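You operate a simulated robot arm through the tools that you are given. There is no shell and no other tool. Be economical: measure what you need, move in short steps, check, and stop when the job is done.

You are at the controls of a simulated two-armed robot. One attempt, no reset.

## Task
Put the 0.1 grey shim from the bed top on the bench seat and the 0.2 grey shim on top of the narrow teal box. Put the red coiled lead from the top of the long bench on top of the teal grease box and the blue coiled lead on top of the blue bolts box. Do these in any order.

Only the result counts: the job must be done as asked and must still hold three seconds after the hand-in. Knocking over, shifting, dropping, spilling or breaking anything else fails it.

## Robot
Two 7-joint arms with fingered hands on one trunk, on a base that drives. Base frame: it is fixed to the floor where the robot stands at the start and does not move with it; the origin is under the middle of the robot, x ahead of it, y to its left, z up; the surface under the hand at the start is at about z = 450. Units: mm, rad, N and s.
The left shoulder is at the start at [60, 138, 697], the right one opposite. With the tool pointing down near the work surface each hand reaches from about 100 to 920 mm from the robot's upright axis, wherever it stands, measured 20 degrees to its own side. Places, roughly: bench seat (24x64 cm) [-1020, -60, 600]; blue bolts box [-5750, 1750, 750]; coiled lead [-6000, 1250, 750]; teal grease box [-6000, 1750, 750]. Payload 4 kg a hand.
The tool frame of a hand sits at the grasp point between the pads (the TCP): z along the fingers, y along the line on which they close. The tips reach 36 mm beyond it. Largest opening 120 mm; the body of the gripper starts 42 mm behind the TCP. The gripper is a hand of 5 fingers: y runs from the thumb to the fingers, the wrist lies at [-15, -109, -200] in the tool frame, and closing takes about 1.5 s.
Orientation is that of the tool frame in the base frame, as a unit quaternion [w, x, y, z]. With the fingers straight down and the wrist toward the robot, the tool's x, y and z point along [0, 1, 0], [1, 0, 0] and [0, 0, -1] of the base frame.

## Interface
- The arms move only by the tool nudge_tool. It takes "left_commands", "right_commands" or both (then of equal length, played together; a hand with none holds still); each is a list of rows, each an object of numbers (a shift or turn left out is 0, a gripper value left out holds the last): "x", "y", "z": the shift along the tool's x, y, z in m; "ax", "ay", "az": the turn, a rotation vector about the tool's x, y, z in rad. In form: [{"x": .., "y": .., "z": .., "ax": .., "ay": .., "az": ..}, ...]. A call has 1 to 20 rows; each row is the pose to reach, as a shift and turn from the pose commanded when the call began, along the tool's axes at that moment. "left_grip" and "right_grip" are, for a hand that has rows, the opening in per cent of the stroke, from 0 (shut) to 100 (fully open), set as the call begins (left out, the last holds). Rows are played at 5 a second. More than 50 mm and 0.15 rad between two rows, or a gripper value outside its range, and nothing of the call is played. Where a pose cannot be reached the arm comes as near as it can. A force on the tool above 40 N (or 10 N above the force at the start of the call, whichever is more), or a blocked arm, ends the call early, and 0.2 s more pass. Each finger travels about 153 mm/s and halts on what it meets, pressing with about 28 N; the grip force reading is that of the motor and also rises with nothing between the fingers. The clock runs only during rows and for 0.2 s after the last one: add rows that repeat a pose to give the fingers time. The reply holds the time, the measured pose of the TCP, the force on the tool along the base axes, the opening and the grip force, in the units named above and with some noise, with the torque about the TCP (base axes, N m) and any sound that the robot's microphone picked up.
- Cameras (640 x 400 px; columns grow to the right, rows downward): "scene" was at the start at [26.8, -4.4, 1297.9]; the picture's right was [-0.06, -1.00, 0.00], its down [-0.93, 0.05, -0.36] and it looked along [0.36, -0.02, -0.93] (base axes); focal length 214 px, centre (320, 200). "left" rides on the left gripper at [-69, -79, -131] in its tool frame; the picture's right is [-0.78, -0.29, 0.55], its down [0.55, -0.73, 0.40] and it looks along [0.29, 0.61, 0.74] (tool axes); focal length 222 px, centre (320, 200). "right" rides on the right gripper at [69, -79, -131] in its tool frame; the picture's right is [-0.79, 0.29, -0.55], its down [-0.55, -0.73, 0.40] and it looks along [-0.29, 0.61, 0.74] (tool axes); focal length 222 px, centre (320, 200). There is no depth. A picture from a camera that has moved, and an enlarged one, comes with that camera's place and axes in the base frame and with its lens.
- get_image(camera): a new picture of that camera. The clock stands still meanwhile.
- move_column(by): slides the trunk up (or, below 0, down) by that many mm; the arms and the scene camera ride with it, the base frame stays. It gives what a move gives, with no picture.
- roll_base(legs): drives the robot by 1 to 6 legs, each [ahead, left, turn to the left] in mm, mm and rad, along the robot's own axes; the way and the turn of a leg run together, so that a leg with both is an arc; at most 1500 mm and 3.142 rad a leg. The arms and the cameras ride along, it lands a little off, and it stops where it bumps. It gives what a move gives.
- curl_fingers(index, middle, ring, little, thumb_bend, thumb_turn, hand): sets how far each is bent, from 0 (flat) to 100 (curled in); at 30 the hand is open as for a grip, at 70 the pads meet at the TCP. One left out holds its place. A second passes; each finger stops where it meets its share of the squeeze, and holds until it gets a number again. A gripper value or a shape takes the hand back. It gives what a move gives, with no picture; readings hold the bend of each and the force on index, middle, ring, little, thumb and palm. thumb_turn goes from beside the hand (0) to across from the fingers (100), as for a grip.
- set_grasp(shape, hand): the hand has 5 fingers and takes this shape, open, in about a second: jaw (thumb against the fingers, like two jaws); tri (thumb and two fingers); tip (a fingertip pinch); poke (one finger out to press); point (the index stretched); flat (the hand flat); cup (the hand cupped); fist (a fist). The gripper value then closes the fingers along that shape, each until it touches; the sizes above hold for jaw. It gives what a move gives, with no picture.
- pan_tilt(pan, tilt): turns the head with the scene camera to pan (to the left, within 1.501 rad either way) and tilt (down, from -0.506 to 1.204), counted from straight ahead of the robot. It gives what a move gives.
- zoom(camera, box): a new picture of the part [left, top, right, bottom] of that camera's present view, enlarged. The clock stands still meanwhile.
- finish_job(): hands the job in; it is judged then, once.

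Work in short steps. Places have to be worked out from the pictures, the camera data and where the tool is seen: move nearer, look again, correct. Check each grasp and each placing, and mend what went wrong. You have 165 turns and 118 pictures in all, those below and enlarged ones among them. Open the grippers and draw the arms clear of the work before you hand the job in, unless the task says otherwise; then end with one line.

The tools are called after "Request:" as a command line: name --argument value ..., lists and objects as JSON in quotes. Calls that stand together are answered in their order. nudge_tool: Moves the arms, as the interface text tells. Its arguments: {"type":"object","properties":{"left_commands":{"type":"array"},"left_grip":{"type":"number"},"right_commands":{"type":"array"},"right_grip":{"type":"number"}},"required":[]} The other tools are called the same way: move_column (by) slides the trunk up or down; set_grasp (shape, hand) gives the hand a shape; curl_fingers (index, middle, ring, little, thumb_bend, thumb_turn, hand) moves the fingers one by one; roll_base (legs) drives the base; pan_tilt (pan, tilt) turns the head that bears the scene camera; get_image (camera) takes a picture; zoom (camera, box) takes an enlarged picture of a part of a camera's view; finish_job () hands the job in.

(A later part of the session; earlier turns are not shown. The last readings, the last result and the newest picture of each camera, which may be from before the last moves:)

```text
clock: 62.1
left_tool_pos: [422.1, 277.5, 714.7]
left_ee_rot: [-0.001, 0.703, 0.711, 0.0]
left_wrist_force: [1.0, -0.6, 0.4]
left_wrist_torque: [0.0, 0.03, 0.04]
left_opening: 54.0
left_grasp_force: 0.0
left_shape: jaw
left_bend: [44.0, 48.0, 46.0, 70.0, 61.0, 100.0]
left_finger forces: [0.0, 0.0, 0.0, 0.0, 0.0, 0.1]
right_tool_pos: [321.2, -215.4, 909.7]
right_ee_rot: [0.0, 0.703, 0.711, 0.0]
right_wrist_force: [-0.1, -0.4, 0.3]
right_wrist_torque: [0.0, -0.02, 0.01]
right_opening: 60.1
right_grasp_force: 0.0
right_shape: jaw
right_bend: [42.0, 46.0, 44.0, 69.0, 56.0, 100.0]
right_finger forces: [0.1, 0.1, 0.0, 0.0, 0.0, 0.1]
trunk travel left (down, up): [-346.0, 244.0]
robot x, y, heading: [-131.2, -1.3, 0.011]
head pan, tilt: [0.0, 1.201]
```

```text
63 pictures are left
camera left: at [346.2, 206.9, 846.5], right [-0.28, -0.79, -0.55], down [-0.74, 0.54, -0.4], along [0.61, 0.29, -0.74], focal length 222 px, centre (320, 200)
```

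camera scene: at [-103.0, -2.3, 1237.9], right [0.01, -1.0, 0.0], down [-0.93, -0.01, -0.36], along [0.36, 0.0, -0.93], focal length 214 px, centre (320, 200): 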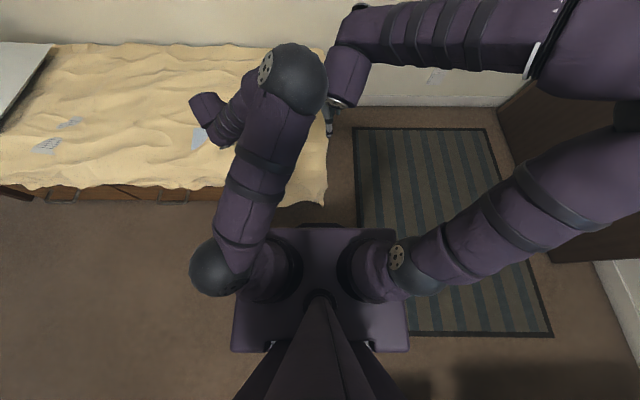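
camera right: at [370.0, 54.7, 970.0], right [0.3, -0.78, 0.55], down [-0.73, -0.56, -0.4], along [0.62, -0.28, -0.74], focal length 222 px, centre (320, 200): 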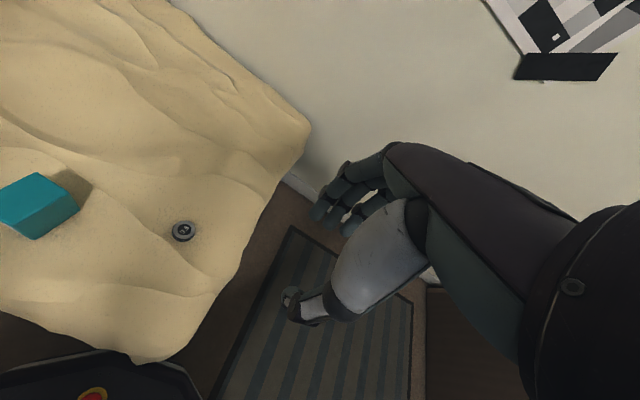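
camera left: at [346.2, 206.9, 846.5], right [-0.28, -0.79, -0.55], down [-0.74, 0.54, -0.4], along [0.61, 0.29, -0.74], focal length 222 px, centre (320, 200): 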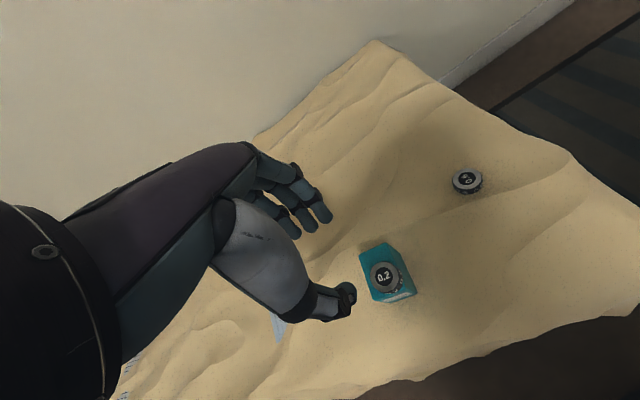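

The 0.2 shim stands on the LEADS box. I draw the left hand up and in for driving.

Request:
nudge_tool --left_commands '[{"z": -0.045}, {"z": -0.09}, {"z": -0.12, "y": -0.03}, {"z": -0.13, "y": -0.07}, {"z": -0.13, "y": -0.11, "x": 0.02}, {"z": -0.13, "y": -0.13, "x": 0.06}, {"z": -0.13, "y": -0.13, "x": 0.1}]'

Request:
pan_tilt --pan 0.0 --tilt 1.0

Request:
get_image --camera "scene"

```text
clock: 63.7
left_tool_pos: [288.2, 381.8, 842.8]
left_ee_rot: [-0.003, 0.699, 0.715, -0.001]
left_wrist_force: [5.0, -7.6, 3.1]
left_wrist_torque: [0.62, 0.38, -0.02]
left_opening: 53.9
left_grasp_force: 0.0
left_shape: jaw
left_bend: [44.0, 48.0, 46.0, 70.0, 61.0, 100.0]
left_finger forces: [0.1, 0.0, 0.0, 0.1, 0.1, 0.0]
left hand out of reach, approached as far as the arm can: row 5
right_tool_pos: [321.3, -215.0, 910.4]
right_ee_rot: [-0.001, 0.703, 0.711, 0.001]
right_wrist_force: [-0.9, 1.3, 0.4]
right_wrist_torque: [-0.02, -0.01, 0.0]
right_opening: 60.2
right_grasp_force: 0.1
right_shape: jaw
right_bend: [42.0, 46.0, 44.0, 69.0, 56.0, 100.0]
right_finger forces: [0.0, 0.0, 0.0, 0.0, 0.0, 0.0]
trunk travel left (down, up): [-346.0, 244.0]
robot x, y, heading: [-133.1, -1.6, 0.009]
head pan, tilt: [0.0, 1.201]
```

```text
clock: 64.4
left_tool_pos: [285.2, 385.6, 842.3]
left_ee_rot: [-0.005, 0.693, 0.721, -0.004]
left_wrist_force: [-0.1, 0.1, -0.1]
left_wrist_torque: [0.0, 0.0, 0.03]
left_opening: 54.1
left_grasp_force: 0.1
left_shape: jaw
left_bend: [44.0, 48.0, 46.0, 70.0, 61.0, 100.0]
left_finger forces: [0.0, 0.0, 0.0, 0.0, 0.1, 0.0]
right_tool_pos: [322.2, -215.5, 910.7]
right_ee_rot: [0.0, 0.704, 0.711, 0.0]
right_wrist_force: [0.1, -1.0, -0.3]
right_wrist_torque: [0.01, 0.02, -0.01]
right_opening: 59.9
right_grasp_force: 0.1
right_shape: jaw
right_bend: [42.0, 46.0, 44.0, 69.0, 56.0, 100.0]
right_finger forces: [0.1, 0.1, 0.0, 0.0, 0.0, 0.0]
trunk travel left (down, up): [-346.0, 244.0]
robot x, y, heading: [-130.7, -3.8, 0.011]
head pan, tilt: [0.0, 1.0]
```

```text
62 pictures are left
camera scene: at [-89.5, -2.3, 1381.0], right [0.01, -1.0, 0.0], down [-0.84, -0.01, -0.54], along [0.54, 0.01, -0.84], focal length 214 px, centre (320, 200)
```

scene: 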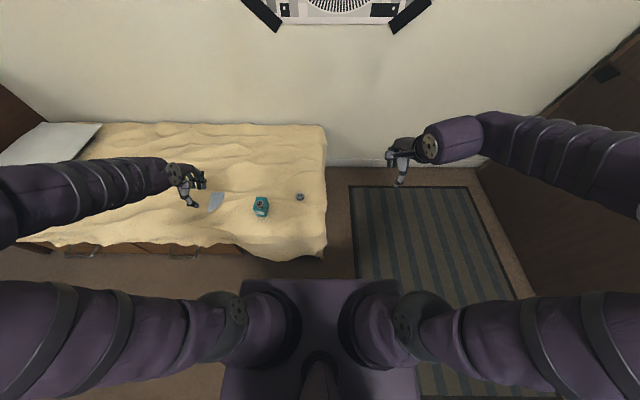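

The 0.2 shim stays in place and the arms are out of the way. I drive forward, turn left, move along the bed to y≈700, and turn to face the far end.

Request:
roll_base --legs '[[130, 0, 0], [0, 0, 1.571], [700, 0, 0], [0, 0, 1.56]]'

Request:
pan_tilt --pan 0.0 --tilt 0.45

Request:
get_image --camera "scene"

```text
clock: 72.4
left_tool_pos: [-382.3, 1046.5, 845.9]
left_ee_rot: [-0.001, 0.001, 1.0, 0.0]
left_wrist_force: [-0.3, -0.2, 0.4]
left_wrist_torque: [-0.02, 0.05, -0.01]
left_opening: 53.9
left_grasp_force: 0.2
left_shape: jaw
left_bend: [44.0, 48.0, 46.0, 70.0, 61.0, 100.0]
left_finger forces: [0.0, 0.1, 0.1, 0.0, 0.0, 0.0]
right_tool_pos: [210.5, 1071.7, 910.3]
right_ee_rot: [-0.001, 0.0, 1.0, 0.001]
right_wrist_force: [0.3, -1.1, 0.6]
right_wrist_torque: [-0.01, -0.04, 0.01]
right_opening: 60.0
right_grasp_force: 0.1
right_shape: jaw
right_bend: [42.0, 46.0, 44.0, 69.0, 56.0, 100.0]
right_finger forces: [0.0, 0.0, 0.0, 0.1, 0.0, 0.1]
trunk travel left (down, up): [-346.0, 244.0]
robot x, y, heading: [-8.9, 621.5, 1.572]
head pan, tilt: [0.0, 1.0]
stopped in leg 3: the robot was blocked; the commanded pose is now the measured one
```

```text
clock: 73.4
left_tool_pos: [-381.7, 1048.1, 845.7]
left_ee_rot: [0.0, 0.001, 1.0, -0.001]
left_wrist_force: [-0.1, 0.3, 0.5]
left_wrist_torque: [0.01, 0.01, 0.0]
left_opening: 54.0
left_grasp_force: 0.1
left_shape: jaw
left_bend: [44.0, 48.0, 46.0, 70.0, 61.0, 100.0]
left_finger forces: [0.1, 0.0, 0.0, 0.0, 0.1, 0.0]
right_tool_pos: [209.1, 1071.6, 911.4]
right_ee_rot: [0.0, -0.001, 1.0, 0.0]
right_wrist_force: [0.7, 0.4, 0.2]
right_wrist_torque: [-0.01, -0.02, 0.0]
right_opening: 59.8
right_grasp_force: 0.1
right_shape: jaw
right_bend: [42.0, 46.0, 44.0, 69.0, 56.0, 100.0]
right_finger forces: [0.1, 0.0, 0.1, 0.0, 0.1, 0.0]
trunk travel left (down, up): [-346.0, 244.0]
robot x, y, heading: [-9.0, 621.6, 1.572]
head pan, tilt: [0.0, 0.45]
```

```text
61 pictures are left
camera scene: at [-8.9, 682.9, 1426.5], right [1.0, 0.0, 0.0], down [0.0, -0.44, -0.9], along [0.0, 0.9, -0.44], focal length 214 px, centre (320, 200)
```

scene: 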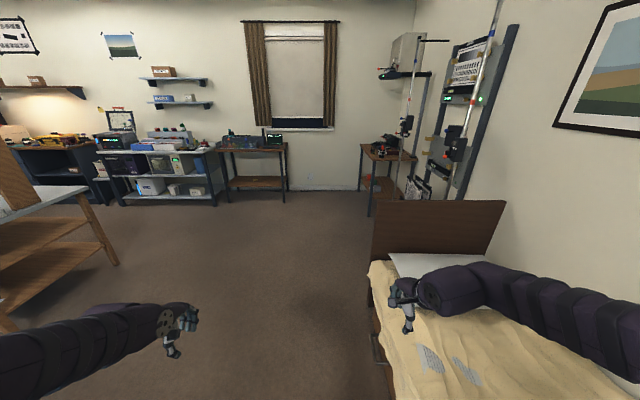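

The base brushed the bed side (edge about x=264). I sidestep 250 mm away from it and then turn left to face the far end.

Request:
roll_base --legs '[[0, 250, 0], [0, 0, 1.56]]'

Request:
get_image --camera "scene"

```text
clock: 79.0
left_tool_pos: [-684.7, 253.2, 845.3]
left_ee_rot: [0.001, -0.703, 0.711, -0.002]
left_wrist_force: [0.1, 0.3, -0.8]
left_wrist_torque: [0.03, -0.02, 0.02]
left_opening: 53.8
left_grasp_force: 0.1
left_shape: jaw
left_bend: [44.0, 48.0, 46.0, 70.0, 61.0, 100.0]
left_finger forces: [0.0, 0.1, 0.1, 0.2, 0.1, 0.0]
right_tool_pos: [-703.5, 845.8, 910.0]
right_ee_rot: [0.0, -0.703, 0.711, 0.0]
right_wrist_force: [0.3, 0.1, 0.1]
right_wrist_torque: [-0.02, 0.0, 0.0]
right_opening: 60.0
right_grasp_force: 0.0
right_shape: jaw
right_bend: [42.0, 46.0, 44.0, 69.0, 56.0, 100.0]
right_finger forces: [0.0, 0.1, 0.0, 0.0, 0.0, 0.0]
trunk travel left (down, up): [-346.0, 244.0]
robot x, y, heading: [-255.7, 625.8, 3.131]
head pan, tilt: [0.0, 0.45]
```

```text
60 pictures are left
camera scene: at [-317.6, 621.6, 1426.6], right [0.01, 1.0, 0.0], down [0.44, 0.0, -0.9], along [-0.9, 0.01, -0.44], focal length 214 px, centre (320, 200)
```

scene: 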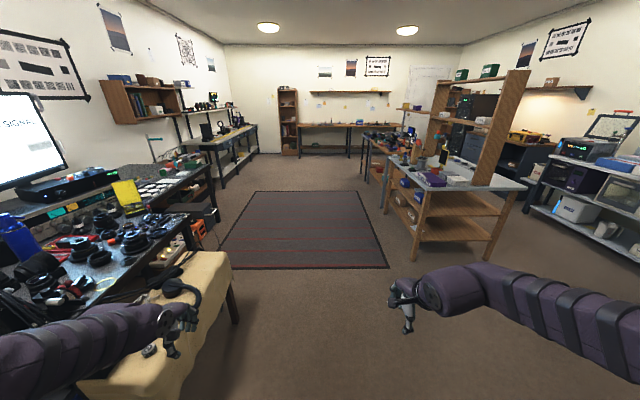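

The 0.1 shim is visible on the seat, the corridor ahead is free. I drive 4.5 m ahead.

Request:
roll_base --legs '[[1500, 0, 0], [1500, 0, 0], [1500, 0, 0]]'

Request:
pan_tilt --pan -0.5 --tilt 0.55

Request:
get_image --camera "scene"

```text
clock: 100.5
left_tool_pos: [-5193.3, 352.6, 845.8]
left_ee_rot: [0.0, -0.697, 0.717, -0.001]
left_wrist_force: [-0.3, 0.7, 1.4]
left_wrist_torque: [-0.01, -0.02, 0.0]
left_opening: 53.8
left_grasp_force: 0.0
left_shape: jaw
left_bend: [44.0, 48.0, 46.0, 70.0, 61.0, 100.0]
left_finger forces: [0.0, 0.0, 0.0, 0.0, 0.0, 0.0]
right_tool_pos: [-5199.8, 945.0, 910.3]
right_ee_rot: [0.0, -0.697, 0.717, -0.001]
right_wrist_force: [0.1, -0.2, 0.5]
right_wrist_torque: [-0.01, 0.02, 0.01]
right_opening: 60.0
right_grasp_force: 0.1
right_shape: jaw
right_bend: [42.0, 46.0, 44.0, 69.0, 56.0, 100.0]
right_finger forces: [0.1, 0.1, 0.0, 0.1, 0.1, 0.1]
trunk travel left (down, up): [-346.0, 244.0]
robot x, y, heading: [-4755.7, 713.5, 3.112]
head pan, tilt: [0.0, 0.45]
```

```text
clock: 101.4
left_tool_pos: [-5192.7, 353.0, 845.3]
left_ee_rot: [0.0, -0.697, 0.717, -0.001]
left_wrist_force: [0.1, 0.3, -0.4]
left_wrist_torque: [0.01, 0.02, 0.02]
left_opening: 53.6
left_grasp_force: 0.1
left_shape: jaw
left_bend: [44.0, 48.0, 46.0, 70.0, 61.0, 100.0]
left_finger forces: [0.0, 0.0, 0.1, 0.0, 0.0, 0.0]
right_tool_pos: [-5200.8, 944.2, 910.4]
right_ee_rot: [0.001, -0.697, 0.717, 0.0]
right_wrist_force: [0.7, -0.5, 0.0]
right_wrist_torque: [0.02, 0.01, -0.03]
right_opening: 59.8
right_grasp_force: 0.0
right_shape: jaw
right_bend: [42.0, 46.0, 44.0, 69.0, 56.0, 100.0]
right_finger forces: [0.0, 0.0, 0.0, 0.1, 0.0, 0.0]
trunk travel left (down, up): [-346.0, 244.0]
robot x, y, heading: [-4759.7, 713.7, 3.114]
head pan, tilt: [-0.499, 0.55]
```

```text
59 pictures are left
camera scene: at [-4803.6, 755.9, 1417.6], right [0.5, 0.86, 0.0], down [0.45, -0.26, -0.85], along [-0.74, 0.43, -0.52], focal length 214 px, centre (320, 200)
```

scene: 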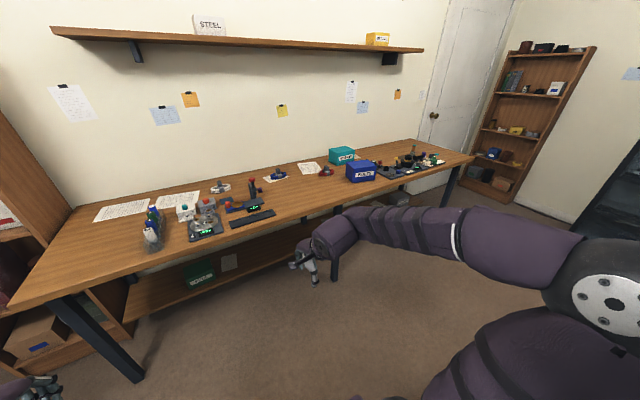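

The long bench shows small items; I enlarge its middle to find the coiled leads.

Request:
zoom --camera "scene" --box '[200, 130, 460, 240]'

Request:
zoom --camera "scene" --box '[245, 145, 405, 205]'

```text
2.46 times, centred on (330, 185) of scene
camera zoom: at [-4803.6, 755.9, 1417.6], right [0.5, 0.86, 0.0], down [0.45, -0.26, -0.85], along [-0.74, 0.43, -0.52], focal length 528 px, centre (295, 237)
```

zoom: 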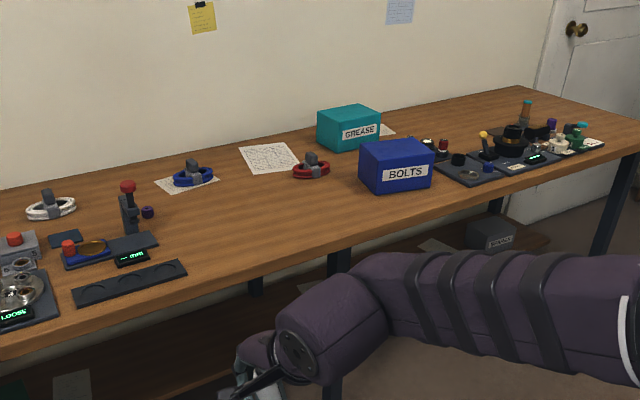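

```text
4.00 times, centred on (325, 175) of scene
camera zoom: at [-4803.6, 755.9, 1417.6], right [0.5, 0.86, 0.0], down [0.45, -0.26, -0.85], along [-0.74, 0.43, -0.52], focal length 858 px, centre (300, 300)
```

zoom: 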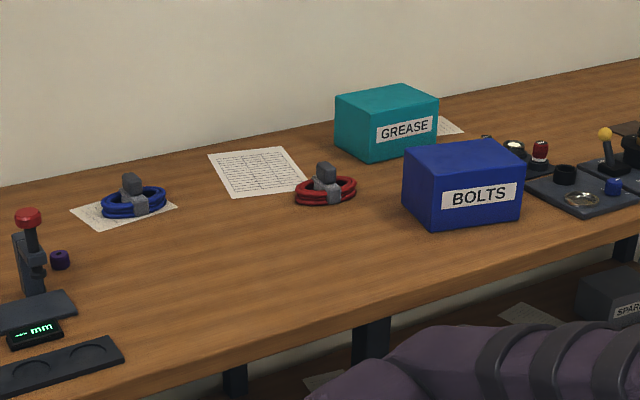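

Red coil is at about (-6067, 1543), blue at (-6183, 1209), bolts box top at (-5893, 1717), grease box top at (-6190, 1762), bench front edge x≈-5694. I raise the trunk and drive to stand at about (-5370, 1500).

Request:
move_column --by 240

Request:
roll_base --legs '[[0, 0, 0.027], [450, -790, 0], [150, 0, 0]]'

Request:
pan_tilt --pan 0.0 --tilt 1.0

Request:
get_image --camera "scene"

```text
clock: 103.9
left_tool_pos: [-5192.0, 351.8, 1084.3]
left_ee_rot: [0.0, -0.697, 0.717, -0.001]
left_wrist_force: [0.8, -0.6, -0.4]
left_wrist_torque: [0.0, -0.02, 0.0]
left_opening: 54.0
left_grasp_force: 0.0
left_shape: jaw
left_bend: [44.0, 48.0, 46.0, 70.0, 61.0, 100.0]
left_finger forces: [0.0, 0.0, 0.1, 0.0, 0.0, 0.0]
right_tool_pos: [-5200.4, 943.6, 1149.1]
right_ee_rot: [0.0, -0.697, 0.717, 0.0]
right_wrist_force: [0.1, 0.3, 0.4]
right_wrist_torque: [-0.01, 0.0, -0.02]
right_opening: 60.2
right_grasp_force: 0.0
right_shape: jaw
right_bend: [42.0, 46.0, 44.0, 69.0, 56.0, 100.0]
right_finger forces: [0.0, 0.0, 0.0, 0.0, 0.0, 0.0]
trunk travel left (down, up): [-586.0, 4.0]
robot x, y, heading: [-4756.2, 709.8, 3.115]
head pan, tilt: [-0.499, 0.55]
```

```text
clock: 110.0
left_tool_pos: [-5781.7, 1125.9, 1084.9]
left_ee_rot: [0.0, -0.706, 0.708, -0.002]
left_wrist_force: [-0.6, 0.2, 0.2]
left_wrist_torque: [-0.04, -0.04, 0.01]
left_opening: 54.2
left_grasp_force: 0.1
left_shape: jaw
left_bend: [44.0, 48.0, 46.0, 70.0, 61.0, 100.0]
left_finger forces: [0.1, 0.0, 0.1, 0.0, 0.0, 0.0]
right_tool_pos: [-5805.2, 1717.9, 1149.2]
right_ee_rot: [0.0, -0.707, 0.707, -0.001]
right_wrist_force: [0.0, -0.1, -0.8]
right_wrist_torque: [0.05, -0.02, 0.02]
right_opening: 59.9
right_grasp_force: 0.0
right_shape: jaw
right_bend: [42.0, 46.0, 44.0, 69.0, 56.0, 100.0]
right_finger forces: [0.1, 0.1, 0.0, 0.0, 0.0, 0.0]
trunk travel left (down, up): [-586.0, 4.0]
robot x, y, heading: [-5354.4, 1496.5, 3.143]
head pan, tilt: [-0.499, 0.55]
```

```text
clock: 111.0
left_tool_pos: [-5780.8, 1125.3, 1085.8]
left_ee_rot: [0.001, -0.707, 0.708, -0.001]
left_wrist_force: [0.1, -0.3, -0.5]
left_wrist_torque: [0.01, -0.02, -0.02]
left_opening: 53.7
left_grasp_force: 0.0
left_shape: jaw
left_bend: [44.0, 48.0, 46.0, 70.0, 61.0, 100.0]
left_finger forces: [0.0, 0.0, 0.1, 0.0, 0.0, 0.0]
right_tool_pos: [-5804.3, 1718.0, 1150.1]
right_ee_rot: [0.0, -0.706, 0.708, -0.001]
right_wrist_force: [-0.6, -0.5, 0.3]
right_wrist_torque: [0.01, -0.02, 0.01]
right_opening: 60.0
right_grasp_force: 0.1
right_shape: jaw
right_bend: [42.0, 46.0, 44.0, 69.0, 56.0, 100.0]
right_finger forces: [0.0, 0.0, 0.2, 0.0, 0.0, 0.0]
trunk travel left (down, up): [-586.0, 4.0]
robot x, y, heading: [-5356.6, 1498.9, 3.141]
head pan, tilt: [0.0, 1.0]
```

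```text
56 pictures are left
camera scene: at [-5393.7, 1496.8, 1621.1], right [0.0, 1.0, 0.0], down [0.84, 0.0, -0.54], along [-0.54, 0.0, -0.84], focal length 214 px, centre (320, 200)
```

scene: 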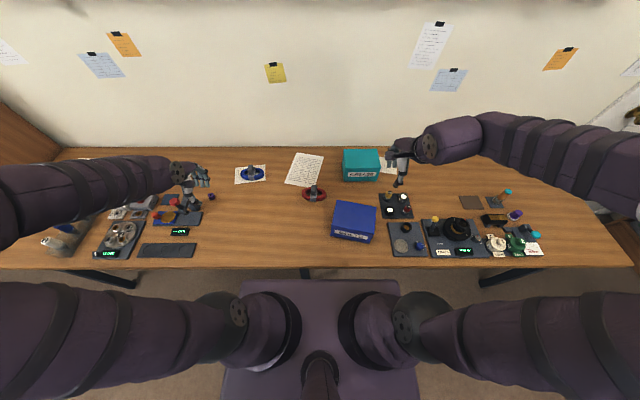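

I enlarge the area with leads and boxes for a precise measure.

Request:
zoom --camera "scene" --box '[225, 140, 415, 250]'

```text
3.37 times, centred on (320, 195) of scene
camera zoom: at [-5393.7, 1496.8, 1621.1], right [0.0, 1.0, 0.0], down [0.84, 0.0, -0.54], along [-0.54, 0.0, -0.84], focal length 722 px, centre (320, 217)
```

zoom: 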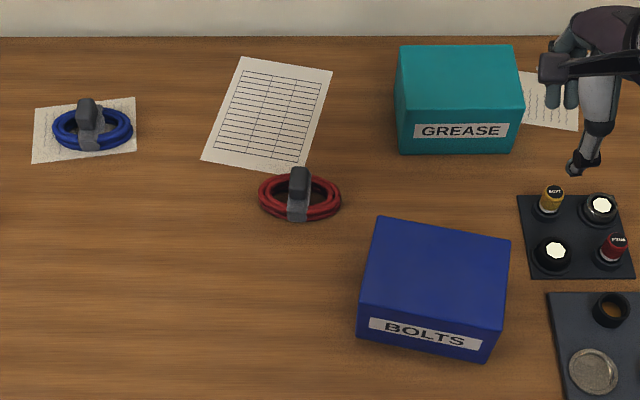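

Red handle is at about (-5980, 1468), grease top centre (-6130, 1697, 853), bolts top centre (-5811, 1640, 842), blue at (-6102, 1148). I bring the right hand above the red lead for a closer view.

Request:
nudge_tool --right_commands '[{"x": 0.04, "y": 0.025}, {"x": 0.08, "y": 0.05}, {"x": 0.12, "y": 0.075}, {"x": 0.16, "y": 0.1}, {"x": 0.2, "y": 0.125}, {"x": 0.24, "y": 0.15}, {"x": 0.25, "y": 0.17, "z": 0.03}, {"x": 0.25, "y": 0.17, "z": 0.075}, {"x": 0.25, "y": 0.17, "z": 0.12}, {"x": 0.25, "y": 0.17, "z": 0.165}, {"x": 0.25, "y": 0.17, "z": 0.2}, {"x": 0.25, "y": 0.17, "z": 0.2}]' --right_grip 100

Request:
get_image --camera "right"

Request:
zoom --camera "right" --box '[220, 150, 380, 290]'

```text
clock: 113.5
left_tool_pos: [-5780.0, 1126.4, 1084.5]
left_ee_rot: [-0.001, -0.705, 0.709, -0.002]
left_wrist_force: [0.2, -1.0, 0.1]
left_wrist_torque: [0.01, -0.01, -0.01]
left_opening: 54.3
left_grasp_force: 0.1
left_shape: jaw
left_bend: [44.0, 48.0, 46.0, 70.0, 61.0, 100.0]
left_finger forces: [0.1, 0.0, 0.0, 0.0, 0.1, 0.0]
right_tool_pos: [-5974.1, 1468.1, 949.2]
right_ee_rot: [0.0, -0.706, 0.708, -0.001]
right_wrist_force: [0.0, 0.6, 0.2]
right_wrist_torque: [-0.06, -0.02, 0.01]
right_opening: 119.8
right_grasp_force: 0.0
right_shape: jaw
right_bend: [30.0, 30.0, 30.0, 30.0, 30.0, 97.0]
right_finger forces: [0.0, 0.1, 0.1, 0.1, 0.0, 0.1]
trunk travel left (down, up): [-586.0, 4.0]
robot x, y, heading: [-5355.2, 1493.4, 3.138]
head pan, tilt: [0.0, 1.0]
```

```text
54 pictures are left
camera right: at [-5895.9, 1399.3, 1081.3], right [-0.29, 0.79, 0.55], down [0.74, 0.55, -0.4], along [-0.61, 0.29, -0.74], focal length 222 px, centre (320, 200)
```

right: 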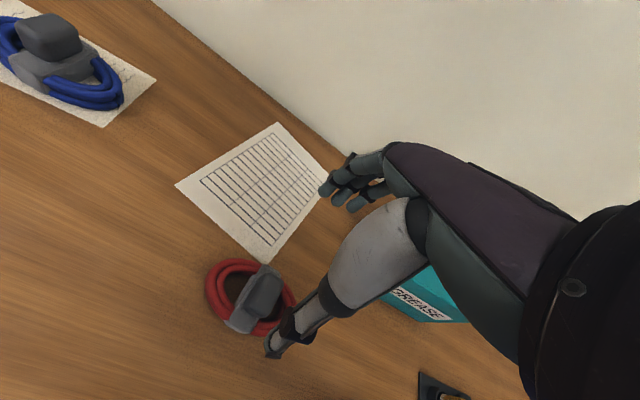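

```text
2.86 times, centred on (300, 220) of right
camera zoom: at [-5895.9, 1399.3, 1081.3], right [-0.29, 0.79, 0.55], down [0.74, 0.55, -0.4], along [-0.61, 0.29, -0.74], focal length 635 px, centre (377, 143)
```

zoom: 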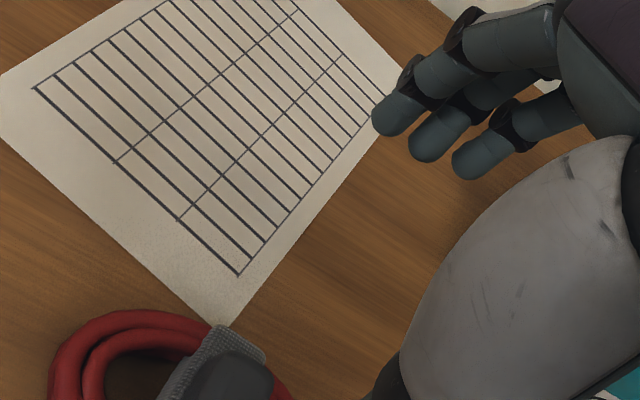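

The red ring centre is at about (-5952, 1479) with a strap along x and a handle block on it. I centre the hand and lower to z≈890 for a closer look.

Request:
nudge_tool --right_commands '[{"x": -0.012, "y": -0.019, "z": 0.02}, {"x": -0.012, "y": -0.019, "z": 0.059}, {"x": -0.012, "y": -0.019, "z": 0.059}]'

Request:
get_image --camera "right"

```text
clock: 114.3
left_tool_pos: [-5780.0, 1125.5, 1086.1]
left_ee_rot: [0.001, -0.706, 0.708, -0.001]
left_wrist_force: [0.5, -0.7, -0.6]
left_wrist_torque: [0.01, -0.01, -0.01]
left_opening: 54.0
left_grasp_force: 0.0
left_shape: jaw
left_bend: [44.0, 48.0, 46.0, 70.0, 61.0, 100.0]
left_finger forces: [0.0, 0.0, 0.0, 0.1, 0.0, 0.1]
right_tool_pos: [-5954.6, 1479.9, 892.5]
right_ee_rot: [0.0, -0.707, 0.708, -0.001]
right_wrist_force: [0.4, -0.1, 0.1]
right_wrist_torque: [-0.01, 0.0, 0.0]
right_opening: 119.8
right_grasp_force: 0.1
right_shape: jaw
right_bend: [30.0, 30.0, 30.0, 30.0, 30.0, 97.0]
right_finger forces: [0.0, 0.0, 0.0, 0.0, 0.0, 0.0]
trunk travel left (down, up): [-586.0, 4.0]
robot x, y, heading: [-5353.1, 1500.8, 3.141]
head pan, tilt: [0.0, 1.0]
```

```text
52 pictures are left
camera right: at [-5876.0, 1411.7, 1022.8], right [-0.29, 0.79, 0.55], down [0.74, 0.55, -0.4], along [-0.61, 0.29, -0.74], focal length 222 px, centre (320, 200)
```

right: 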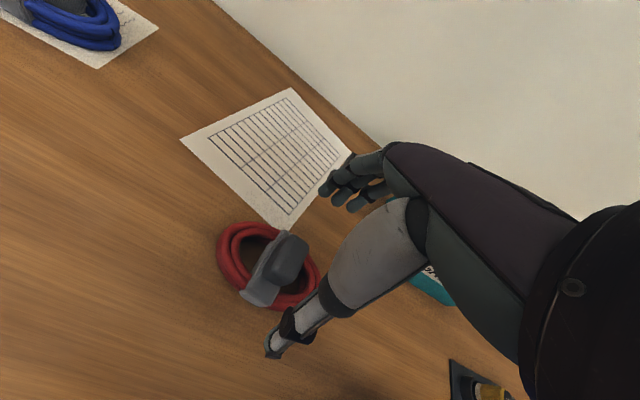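

The handle block is centred at about (-5960, 1482), top at z≈820. I lower to TCP z≈836 over it.

Request:
nudge_tool --right_commands '[{"x": -0.002, "y": 0.005, "z": 0.025}, {"x": -0.002, "y": 0.005, "z": 0.045}, {"x": -0.002, "y": 0.005, "z": 0.056}, {"x": -0.002, "y": 0.005, "z": 0.056}]'

Request:
zoom --camera "right" --box '[220, 140, 400, 370]'

```text
clock: 115.3
left_tool_pos: [-5780.4, 1125.6, 1085.5]
left_ee_rot: [0.0, -0.706, 0.708, -0.001]
left_wrist_force: [-0.8, 0.3, -0.5]
left_wrist_torque: [-0.04, 0.02, 0.02]
left_opening: 53.9
left_grasp_force: 0.0
left_shape: jaw
left_bend: [44.0, 48.0, 46.0, 70.0, 61.0, 100.0]
left_finger forces: [0.0, 0.0, 0.0, 0.1, 0.0, 0.0]
right_tool_pos: [-5960.8, 1483.1, 835.5]
right_ee_rot: [-0.001, -0.707, 0.708, 0.001]
right_wrist_force: [0.1, 0.8, 6.4]
right_wrist_torque: [0.04, 0.28, -0.06]
right_opening: 119.6
right_grasp_force: 0.1
right_shape: jaw
right_bend: [30.0, 30.0, 30.0, 30.0, 30.0, 97.0]
right_finger forces: [0.0, 5.1, 0.1, 0.1, 0.4, 0.0]
trunk travel left (down, up): [-586.0, 4.0]
robot x, y, heading: [-5354.6, 1495.4, 3.142]
head pan, tilt: [0.0, 1.0]
```

```text
1.74 times, centred on (310, 255) of right
camera zoom: at [-5881.9, 1413.3, 966.6], right [-0.29, 0.79, 0.55], down [0.74, 0.55, -0.4], along [-0.61, 0.29, -0.74], focal length 386 px, centre (337, 104)
```

zoom: 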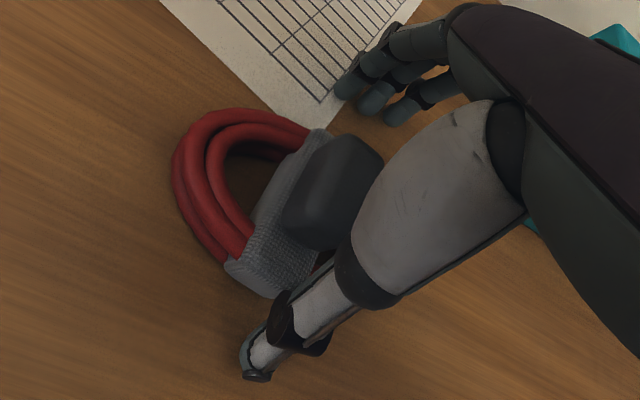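

The middle finger touches the far strap end. I rise 6 mm, shift 5 mm forward and close the hand on the block.

Request:
nudge_tool --right_commands '[{"z": -0.006}, {"z": -0.006, "y": 0.005}]'

Request:
nudge_tool --right_commands '[{"z": 0}, {"z": 0}, {"z": 0}, {"z": 0}, {"z": 0}, {"z": 0}, {"z": 0}, {"z": 0}]' --right_grip 0

Request:
zoom --camera "right" --box '[220, 140, 400, 370]'

```text
clock: 116.0
left_tool_pos: [-5780.0, 1126.2, 1084.7]
left_ee_rot: [0.001, -0.705, 0.709, -0.003]
left_wrist_force: [0.2, 0.5, 0.0]
left_wrist_torque: [0.0, 0.01, 0.0]
left_opening: 54.4
left_grasp_force: 0.0
left_shape: jaw
left_bend: [44.0, 48.0, 46.0, 70.0, 61.0, 100.0]
left_finger forces: [0.0, 0.1, 0.0, 0.0, 0.0, 0.1]
right_tool_pos: [-5965.0, 1483.1, 840.7]
right_ee_rot: [0.001, -0.707, 0.708, -0.001]
right_wrist_force: [1.4, -0.1, 0.6]
right_wrist_torque: [0.0, -0.03, -0.02]
right_opening: 120.0
right_grasp_force: 0.1
right_shape: jaw
right_bend: [30.0, 30.0, 30.0, 30.0, 29.0, 97.0]
right_finger forces: [0.0, 0.1, 0.1, 0.1, 1.1, 0.1]
trunk travel left (down, up): [-586.0, 4.0]
robot x, y, heading: [-5353.9, 1498.7, 3.141]
head pan, tilt: [0.0, 1.0]
```

```text
clock: 117.8
left_tool_pos: [-5779.9, 1125.8, 1085.8]
left_ee_rot: [-0.001, -0.706, 0.708, 0.0]
left_wrist_force: [0.6, -0.1, 0.5]
left_wrist_torque: [0.0, 0.03, 0.01]
left_opening: 53.7
left_grasp_force: 0.0
left_shape: jaw
left_bend: [44.0, 48.0, 46.0, 70.0, 61.0, 100.0]
left_finger forces: [0.1, 0.0, 0.0, 0.0, 0.0, 0.1]
right_tool_pos: [-5965.7, 1482.4, 841.7]
right_ee_rot: [0.0, -0.707, 0.708, -0.001]
right_wrist_force: [0.9, 2.1, 8.2]
right_wrist_torque: [0.06, 0.09, -0.01]
right_opening: 62.1
right_grasp_force: 28.0
right_shape: jaw
right_bend: [57.0, 63.0, 64.0, 70.0, 31.0, 97.0]
right_finger forces: [17.7, 8.8, 3.3, 0.1, 31.9, 0.1]
trunk travel left (down, up): [-586.0, 4.0]
robot x, y, heading: [-5353.8, 1499.5, 3.139]
head pan, tilt: [0.0, 1.0]
```

```text
1.74 times, centred on (310, 255) of right
camera zoom: at [-5886.5, 1413.7, 972.4], right [-0.29, 0.79, 0.55], down [0.74, 0.55, -0.4], along [-0.61, 0.29, -0.74], focal length 386 px, centre (337, 104)
```

zoom: 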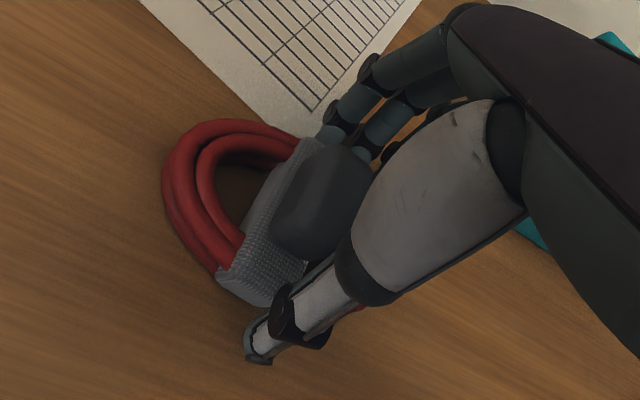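

The fingers and thumb bear on the block (28 N), though asymmetrically. I lift 20 mm slowly to test.

Request:
nudge_tool --right_commands '[{"z": -0.005}, {"z": -0.01}, {"z": -0.015}, {"z": -0.02}, {"z": -0.02}]'

Request:
get_image --camera "right"

Request:
zoom --camera "scene" --box '[270, 150, 370, 220]'

```text
clock: 119.0
left_tool_pos: [-5781.0, 1125.9, 1084.8]
left_ee_rot: [0.0, -0.706, 0.708, -0.001]
left_wrist_force: [-0.8, -0.4, 1.2]
left_wrist_torque: [0.02, -0.03, 0.03]
left_opening: 53.9
left_grasp_force: 0.0
left_shape: jaw
left_bend: [44.0, 48.0, 46.0, 70.0, 61.0, 100.0]
left_finger forces: [0.0, 0.0, 0.0, 0.0, 0.0, 0.0]
right_tool_pos: [-5966.2, 1482.2, 861.1]
right_ee_rot: [0.0, -0.707, 0.708, 0.0]
right_wrist_force: [-0.7, 0.1, -2.5]
right_wrist_torque: [0.0, 0.01, 0.01]
right_opening: 61.4
right_grasp_force: 28.0
right_shape: jaw
right_bend: [57.0, 63.0, 64.0, 70.0, 32.0, 97.0]
right_finger forces: [16.9, 9.3, 4.3, 0.1, 30.8, 0.0]
trunk travel left (down, up): [-586.0, 4.0]
robot x, y, heading: [-5354.4, 1498.6, 3.142]
head pan, tilt: [0.0, 1.0]
```

```text
49 pictures are left
camera right: at [-5886.9, 1413.7, 991.4], right [-0.29, 0.79, 0.55], down [0.74, 0.55, -0.4], along [-0.61, 0.29, -0.74], focal length 222 px, centre (320, 200)
```

right: 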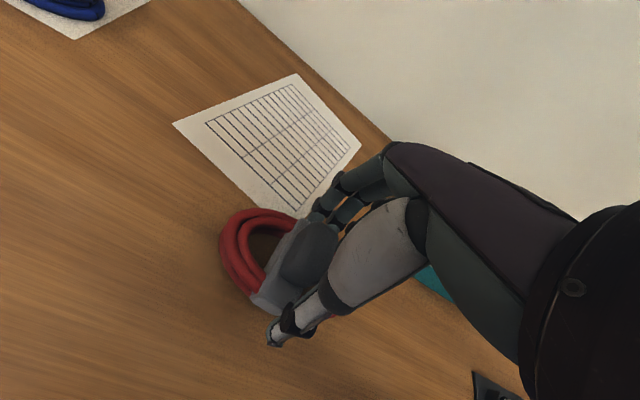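

```text
5.71 times, centred on (320, 185) of scene
camera zoom: at [-5393.9, 1496.6, 1621.0], right [0.0, 1.0, 0.0], down [0.84, 0.0, -0.54], along [-0.54, 0.0, -0.84], focal length 1226 px, centre (320, 286)
```

zoom: 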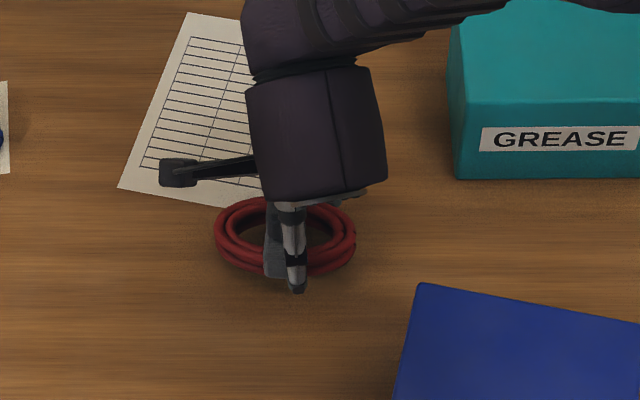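

The lead is lifted level (weight about 2.5 N). I raise to z≈1000 and carry it toward the grease box.

Request:
nudge_tool --right_commands '[{"z": -0.035}, {"z": -0.07}, {"z": -0.105}, {"z": -0.14}, {"z": -0.14, "x": -0.034, "y": 0.0215}, {"z": -0.14, "x": -0.068, "y": 0.043}, {"z": -0.14, "x": -0.102, "y": 0.0645}, {"z": -0.14, "x": -0.136, "y": 0.086}, {"z": -0.14, "x": -0.17, "y": 0.1075}, {"z": -0.14, "x": -0.204, "y": 0.129}, {"z": -0.14, "x": -0.229, "y": 0.15}, {"z": -0.14, "x": -0.229, "y": 0.15}]'

Request:
get_image --camera "right"

Request:
zoom --camera "scene" --box '[310, 110, 430, 200]'

```text
clock: 121.5
left_tool_pos: [-5780.0, 1124.7, 1085.0]
left_ee_rot: [0.001, -0.706, 0.708, -0.001]
left_wrist_force: [-0.2, -1.0, -0.1]
left_wrist_torque: [-0.02, 0.0, 0.01]
left_opening: 54.2
left_grasp_force: 0.2
left_shape: jaw
left_bend: [44.0, 48.0, 46.0, 70.0, 61.0, 100.0]
left_finger forces: [0.0, 0.0, 0.1, 0.1, 0.0, 0.1]
right_tool_pos: [-6114.5, 1712.0, 1001.8]
right_ee_rot: [0.001, -0.707, 0.708, 0.0]
right_wrist_force: [0.5, 0.0, -1.6]
right_wrist_torque: [0.02, 0.04, 0.0]
right_opening: 61.4
right_grasp_force: 27.8
right_shape: jaw
right_bend: [57.0, 63.0, 64.0, 70.0, 32.0, 97.0]
right_finger forces: [17.0, 9.0, 4.2, 0.0, 30.7, 0.1]
trunk travel left (down, up): [-586.0, 4.0]
robot x, y, heading: [-5358.3, 1500.2, 3.141]
head pan, tilt: [0.0, 1.0]
```

```text
47 pictures are left
camera right: at [-6035.7, 1643.3, 1132.5], right [-0.29, 0.79, 0.55], down [0.74, 0.55, -0.4], along [-0.61, 0.29, -0.74], focal length 222 px, centre (320, 200)
```

right: 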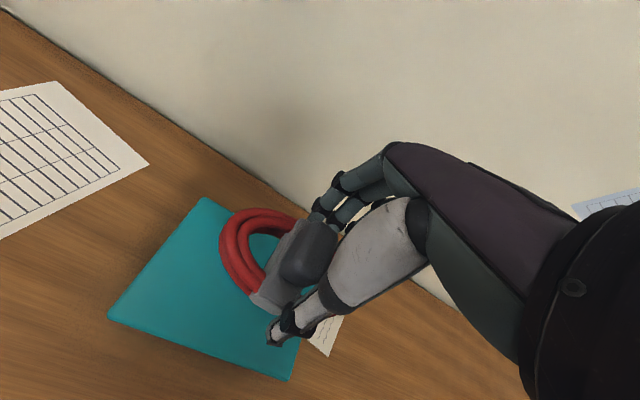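

```text
4.44 times, centred on (370, 155) of scene
camera zoom: at [-5393.5, 1496.5, 1621.0], right [0.0, 1.0, 0.0], down [0.84, 0.0, -0.54], along [-0.54, 0.0, -0.84], focal length 953 px, centre (98, 400)
```

zoom: 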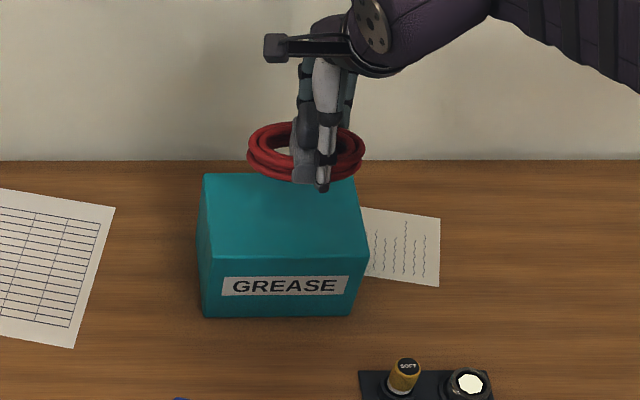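

Relative to the box top centre the ring is about 11 mm too far back and 7 mm too far right. I correct that and lower to z≈957.

Request:
nudge_tool --right_commands '[{"y": -0.011, "x": 0.008}, {"y": -0.011, "x": 0.008, "z": 0.025}, {"y": -0.011, "x": 0.008, "z": 0.045}, {"y": -0.011, "x": 0.008, "z": 0.045}]'

Request:
get_image --camera "right"

Request:
zoom --camera "scene" --box '[310, 110, 430, 200]'

```text
clock: 122.5
left_tool_pos: [-5781.4, 1126.6, 1084.6]
left_ee_rot: [0.0, -0.706, 0.708, -0.001]
left_wrist_force: [-0.2, 1.6, 0.1]
left_wrist_torque: [0.02, 0.01, 0.0]
left_opening: 54.2
left_grasp_force: 0.0
left_shape: jaw
left_bend: [44.0, 48.0, 46.0, 70.0, 61.0, 100.0]
left_finger forces: [0.1, 0.1, 0.1, 0.0, 0.1, 0.0]
right_tool_pos: [-6104.9, 1705.0, 955.1]
right_ee_rot: [0.0, -0.706, 0.708, 0.0]
right_wrist_force: [-0.2, 0.5, -0.6]
right_wrist_torque: [0.0, 0.07, -0.02]
right_opening: 61.4
right_grasp_force: 27.9
right_shape: jaw
right_bend: [57.0, 63.0, 64.0, 70.0, 32.0, 97.0]
right_finger forces: [17.0, 9.1, 4.3, 0.0, 30.6, 0.0]
trunk travel left (down, up): [-586.0, 4.0]
robot x, y, heading: [-5356.5, 1500.1, 3.135]
head pan, tilt: [0.0, 1.0]
```

```text
45 pictures are left
camera right: at [-6025.4, 1635.3, 1086.4], right [-0.29, 0.79, 0.55], down [0.74, 0.55, -0.4], along [-0.61, 0.29, -0.74], focal length 222 px, centre (320, 200)
```

right: 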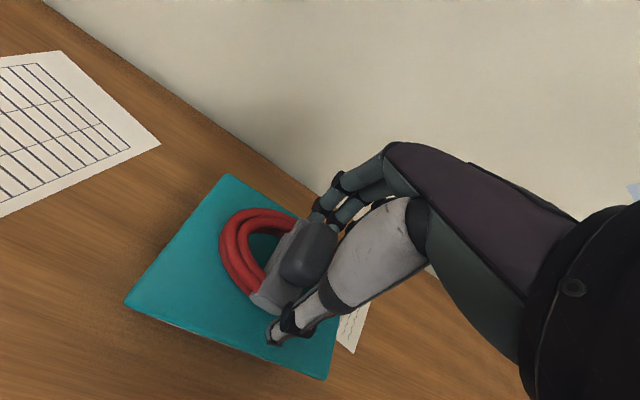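

```text
4.44 times, centred on (370, 155) of scene
camera zoom: at [-5393.9, 1496.9, 1621.0], right [0.0, 1.0, 0.0], down [0.84, 0.0, -0.54], along [-0.54, 0.0, -0.84], focal length 953 px, centre (98, 400)
```

zoom: 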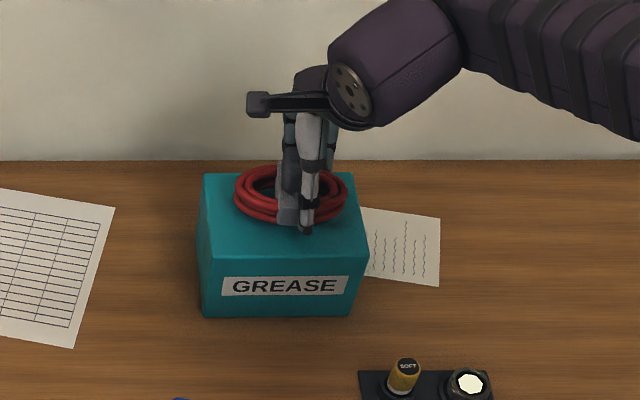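

The ring is well over the top face with margins all around. I lower in 2 mm steps until contact.

Request:
nudge_tool --right_commands '[{"z": 0.002, "y": -0.003}, {"z": 0.004, "y": -0.003}, {"z": 0.006, "y": -0.003}, {"z": 0.008, "y": -0.003}]'

```text
clock: 123.5
left_tool_pos: [-5782.0, 1124.9, 1084.8]
left_ee_rot: [0.0, -0.705, 0.709, -0.001]
left_wrist_force: [0.8, -0.3, -0.5]
left_wrist_torque: [-0.01, 0.0, 0.01]
left_opening: 54.2
left_grasp_force: 0.1
left_shape: jaw
left_bend: [44.0, 48.0, 46.0, 70.0, 61.0, 100.0]
left_finger forces: [0.0, 0.1, 0.0, 0.1, 0.0, 0.1]
right_tool_pos: [-6100.8, 1704.0, 948.4]
right_ee_rot: [-0.001, -0.706, 0.708, 0.0]
right_wrist_force: [-0.6, 0.3, -1.2]
right_wrist_torque: [0.02, 0.0, 0.01]
right_opening: 61.6
right_grasp_force: 28.0
right_shape: jaw
right_bend: [57.0, 63.0, 64.0, 70.0, 32.0, 97.0]
right_finger forces: [17.0, 9.0, 4.3, 0.1, 30.6, 0.0]
trunk travel left (down, up): [-586.0, 4.0]
robot x, y, heading: [-5355.2, 1499.7, 3.137]
head pan, tilt: [0.0, 1.0]
```

Still free; 2 mm steps further.

Request:
nudge_tool --right_commands '[{"z": 0.002}, {"z": 0.004}, {"z": 0.006}]'

```text
clock: 124.3
left_tool_pos: [-5779.8, 1125.9, 1085.3]
left_ee_rot: [0.0, -0.706, 0.708, -0.001]
left_wrist_force: [0.0, 0.3, 0.0]
left_wrist_torque: [-0.03, 0.0, -0.03]
left_opening: 54.2
left_grasp_force: 0.0
left_shape: jaw
left_bend: [44.0, 48.0, 46.0, 70.0, 61.0, 100.0]
left_finger forces: [0.1, 0.1, 0.0, 0.1, 0.0, 0.0]
right_tool_pos: [-6100.1, 1704.8, 942.3]
right_ee_rot: [-0.001, -0.707, 0.707, -0.001]
right_wrist_force: [-0.5, -0.1, 3.1]
right_wrist_torque: [0.0, 0.06, 0.0]
right_opening: 61.8
right_grasp_force: 27.9
right_shape: jaw
right_bend: [57.0, 63.0, 64.0, 70.0, 32.0, 97.0]
right_finger forces: [17.5, 9.2, 3.9, 0.0, 31.6, 0.0]
trunk travel left (down, up): [-586.0, 4.0]
robot x, y, heading: [-5356.3, 1497.8, 3.134]
head pan, tilt: [0.0, 1.0]
```

Contact made. I open the hand fully.

Request:
nudge_tool --right_commands '[{"z": 0}, {"z": 0}, {"z": 0}, {"z": 0}, {"z": 0}]' --right_grip 100

Request:
get_image --camera "right"

```text
clock: 125.5
left_tool_pos: [-5781.2, 1126.0, 1084.7]
left_ee_rot: [0.0, -0.706, 0.708, -0.001]
left_wrist_force: [-0.2, -0.1, 0.3]
left_wrist_torque: [0.0, 0.01, -0.02]
left_opening: 54.1
left_grasp_force: 0.0
left_shape: jaw
left_bend: [44.0, 48.0, 46.0, 70.0, 61.0, 100.0]
left_finger forces: [0.1, 0.1, 0.0, 0.1, 0.0, 0.0]
right_tool_pos: [-6100.2, 1704.2, 941.1]
right_ee_rot: [0.0, -0.706, 0.708, 0.0]
right_wrist_force: [0.2, -0.2, -0.4]
right_wrist_torque: [0.0, 0.0, -0.01]
right_opening: 119.8
right_grasp_force: 0.0
right_shape: jaw
right_bend: [30.0, 30.0, 30.0, 30.0, 30.0, 97.0]
right_finger forces: [0.1, 0.0, 0.0, 0.0, 0.0, 0.0]
trunk travel left (down, up): [-586.0, 4.0]
robot x, y, heading: [-5354.0, 1494.7, 3.138]
head pan, tilt: [0.0, 1.0]
```

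```text
43 pictures are left
camera right: at [-6022.1, 1635.3, 1072.7], right [-0.29, 0.79, 0.55], down [0.74, 0.55, -0.4], along [-0.61, 0.29, -0.74], focal length 222 px, centre (320, 200)
```

right: 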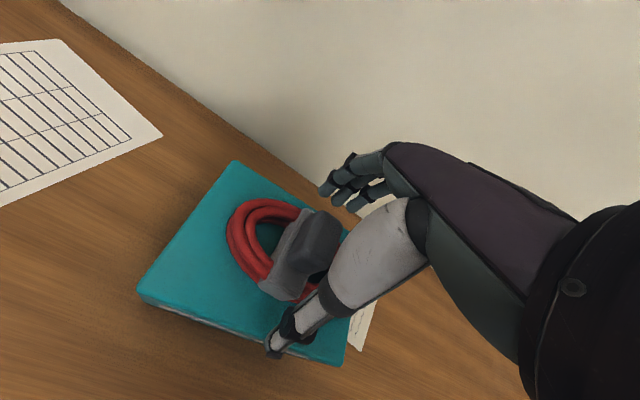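

Free of forces. I edge the hand 8 mm toward the robot so that the thumb clears, then lift straight up.

Request:
nudge_tool --right_commands '[{"y": -0.004}, {"y": -0.008}, {"y": -0.008, "z": -0.01}, {"y": -0.008, "z": -0.03}, {"y": -0.008, "z": -0.06}, {"y": -0.008, "z": -0.1}, {"y": -0.008, "z": -0.14}, {"y": -0.008, "z": -0.18}]'

Request:
get_image --camera "right"

```text
clock: 127.3
left_tool_pos: [-5779.9, 1126.0, 1084.9]
left_ee_rot: [0.0, -0.706, 0.708, -0.001]
left_wrist_force: [-0.1, -0.3, 0.4]
left_wrist_torque: [0.0, -0.01, 0.02]
left_opening: 53.8
left_grasp_force: 0.0
left_shape: jaw
left_bend: [44.0, 48.0, 46.0, 70.0, 61.0, 100.0]
left_finger forces: [0.0, 0.0, 0.0, 0.1, 0.0, 0.0]
right_tool_pos: [-6093.3, 1703.4, 1122.2]
right_ee_rot: [0.0, -0.707, 0.707, 0.001]
right_wrist_force: [-0.1, -0.4, 0.4]
right_wrist_torque: [-0.01, -0.02, -0.01]
right_opening: 119.9
right_grasp_force: 0.0
right_shape: jaw
right_bend: [30.0, 30.0, 30.0, 30.0, 30.0, 97.0]
right_finger forces: [0.0, 0.0, 0.0, 0.0, 0.0, 0.0]
trunk travel left (down, up): [-586.0, 4.0]
robot x, y, heading: [-5355.1, 1496.2, 3.138]
head pan, tilt: [0.0, 1.0]
```

```text
42 pictures are left
camera right: at [-6015.0, 1635.3, 1253.2], right [-0.29, 0.79, 0.55], down [0.74, 0.55, -0.4], along [-0.61, 0.29, -0.74], focal length 222 px, centre (320, 200)
```

right: 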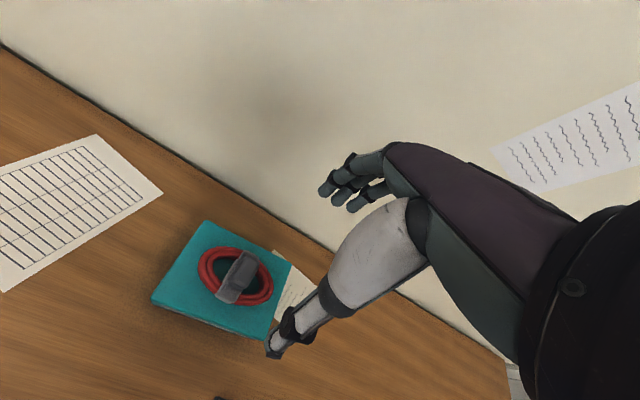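

The red lead sits centred on the grease box. I draw the right hand back and bring the left hand above the blue lead.

Request:
nudge_tool --right_commands '[{"y": -0.04}, {"y": -0.08}, {"y": -0.12}, {"y": -0.16}, {"y": -0.2}, {"y": -0.24}, {"y": -0.28}, {"y": -0.28}, {"y": -0.28}, {"y": -0.28}, {"y": -0.28}]' --left_commands '[{"y": 0.044, "x": -0.005}, {"y": 0.088, "x": -0.01}, {"y": 0.132, "x": -0.015}, {"y": 0.176, "x": -0.02}, {"y": 0.22, "x": -0.025}, {"y": 0.264, "x": -0.03}, {"y": 0.3, "x": -0.036}, {"y": 0.3, "x": -0.036, "z": 0.04}, {"y": 0.3, "x": -0.036, "z": 0.085}, {"y": 0.3, "x": -0.036, "z": 0.13}, {"y": 0.3, "x": -0.036, "z": 0.13}]' --left_grip 100

Request:
get_image --camera "left"

```text
clock: 129.8
left_tool_pos: [-6081.0, 1162.4, 955.6]
left_ee_rot: [-0.001, -0.706, 0.708, -0.001]
left_wrist_force: [0.7, 0.5, 0.6]
left_wrist_torque: [-0.03, 0.01, 0.06]
left_opening: 119.9
left_grasp_force: 0.0
left_shape: jaw
left_bend: [30.0, 30.0, 30.0, 30.0, 30.0, 97.0]
left_finger forces: [0.0, 0.1, 0.0, 0.0, 0.0, 0.0]
right_tool_pos: [-5812.6, 1704.9, 1121.3]
right_ee_rot: [0.0, -0.706, 0.708, 0.0]
right_wrist_force: [-0.7, 0.4, -0.4]
right_wrist_torque: [-0.02, 0.02, 0.02]
right_opening: 120.0
right_grasp_force: 0.1
right_shape: jaw
right_bend: [30.0, 30.0, 30.0, 30.0, 30.0, 97.0]
right_finger forces: [0.0, 0.0, 0.1, 0.0, 0.1, 0.1]
trunk travel left (down, up): [-586.0, 4.0]
robot x, y, heading: [-5355.2, 1496.7, 3.141]
head pan, tilt: [0.0, 1.0]
```

```text
41 pictures are left
camera left: at [-6000.2, 1231.6, 1087.3], right [0.29, 0.78, -0.55], down [0.73, -0.55, -0.4], along [-0.61, -0.29, -0.74], focal length 222 px, centre (320, 200)
```

left: 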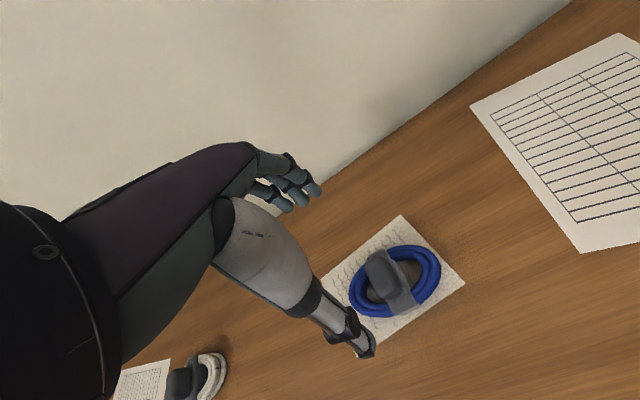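

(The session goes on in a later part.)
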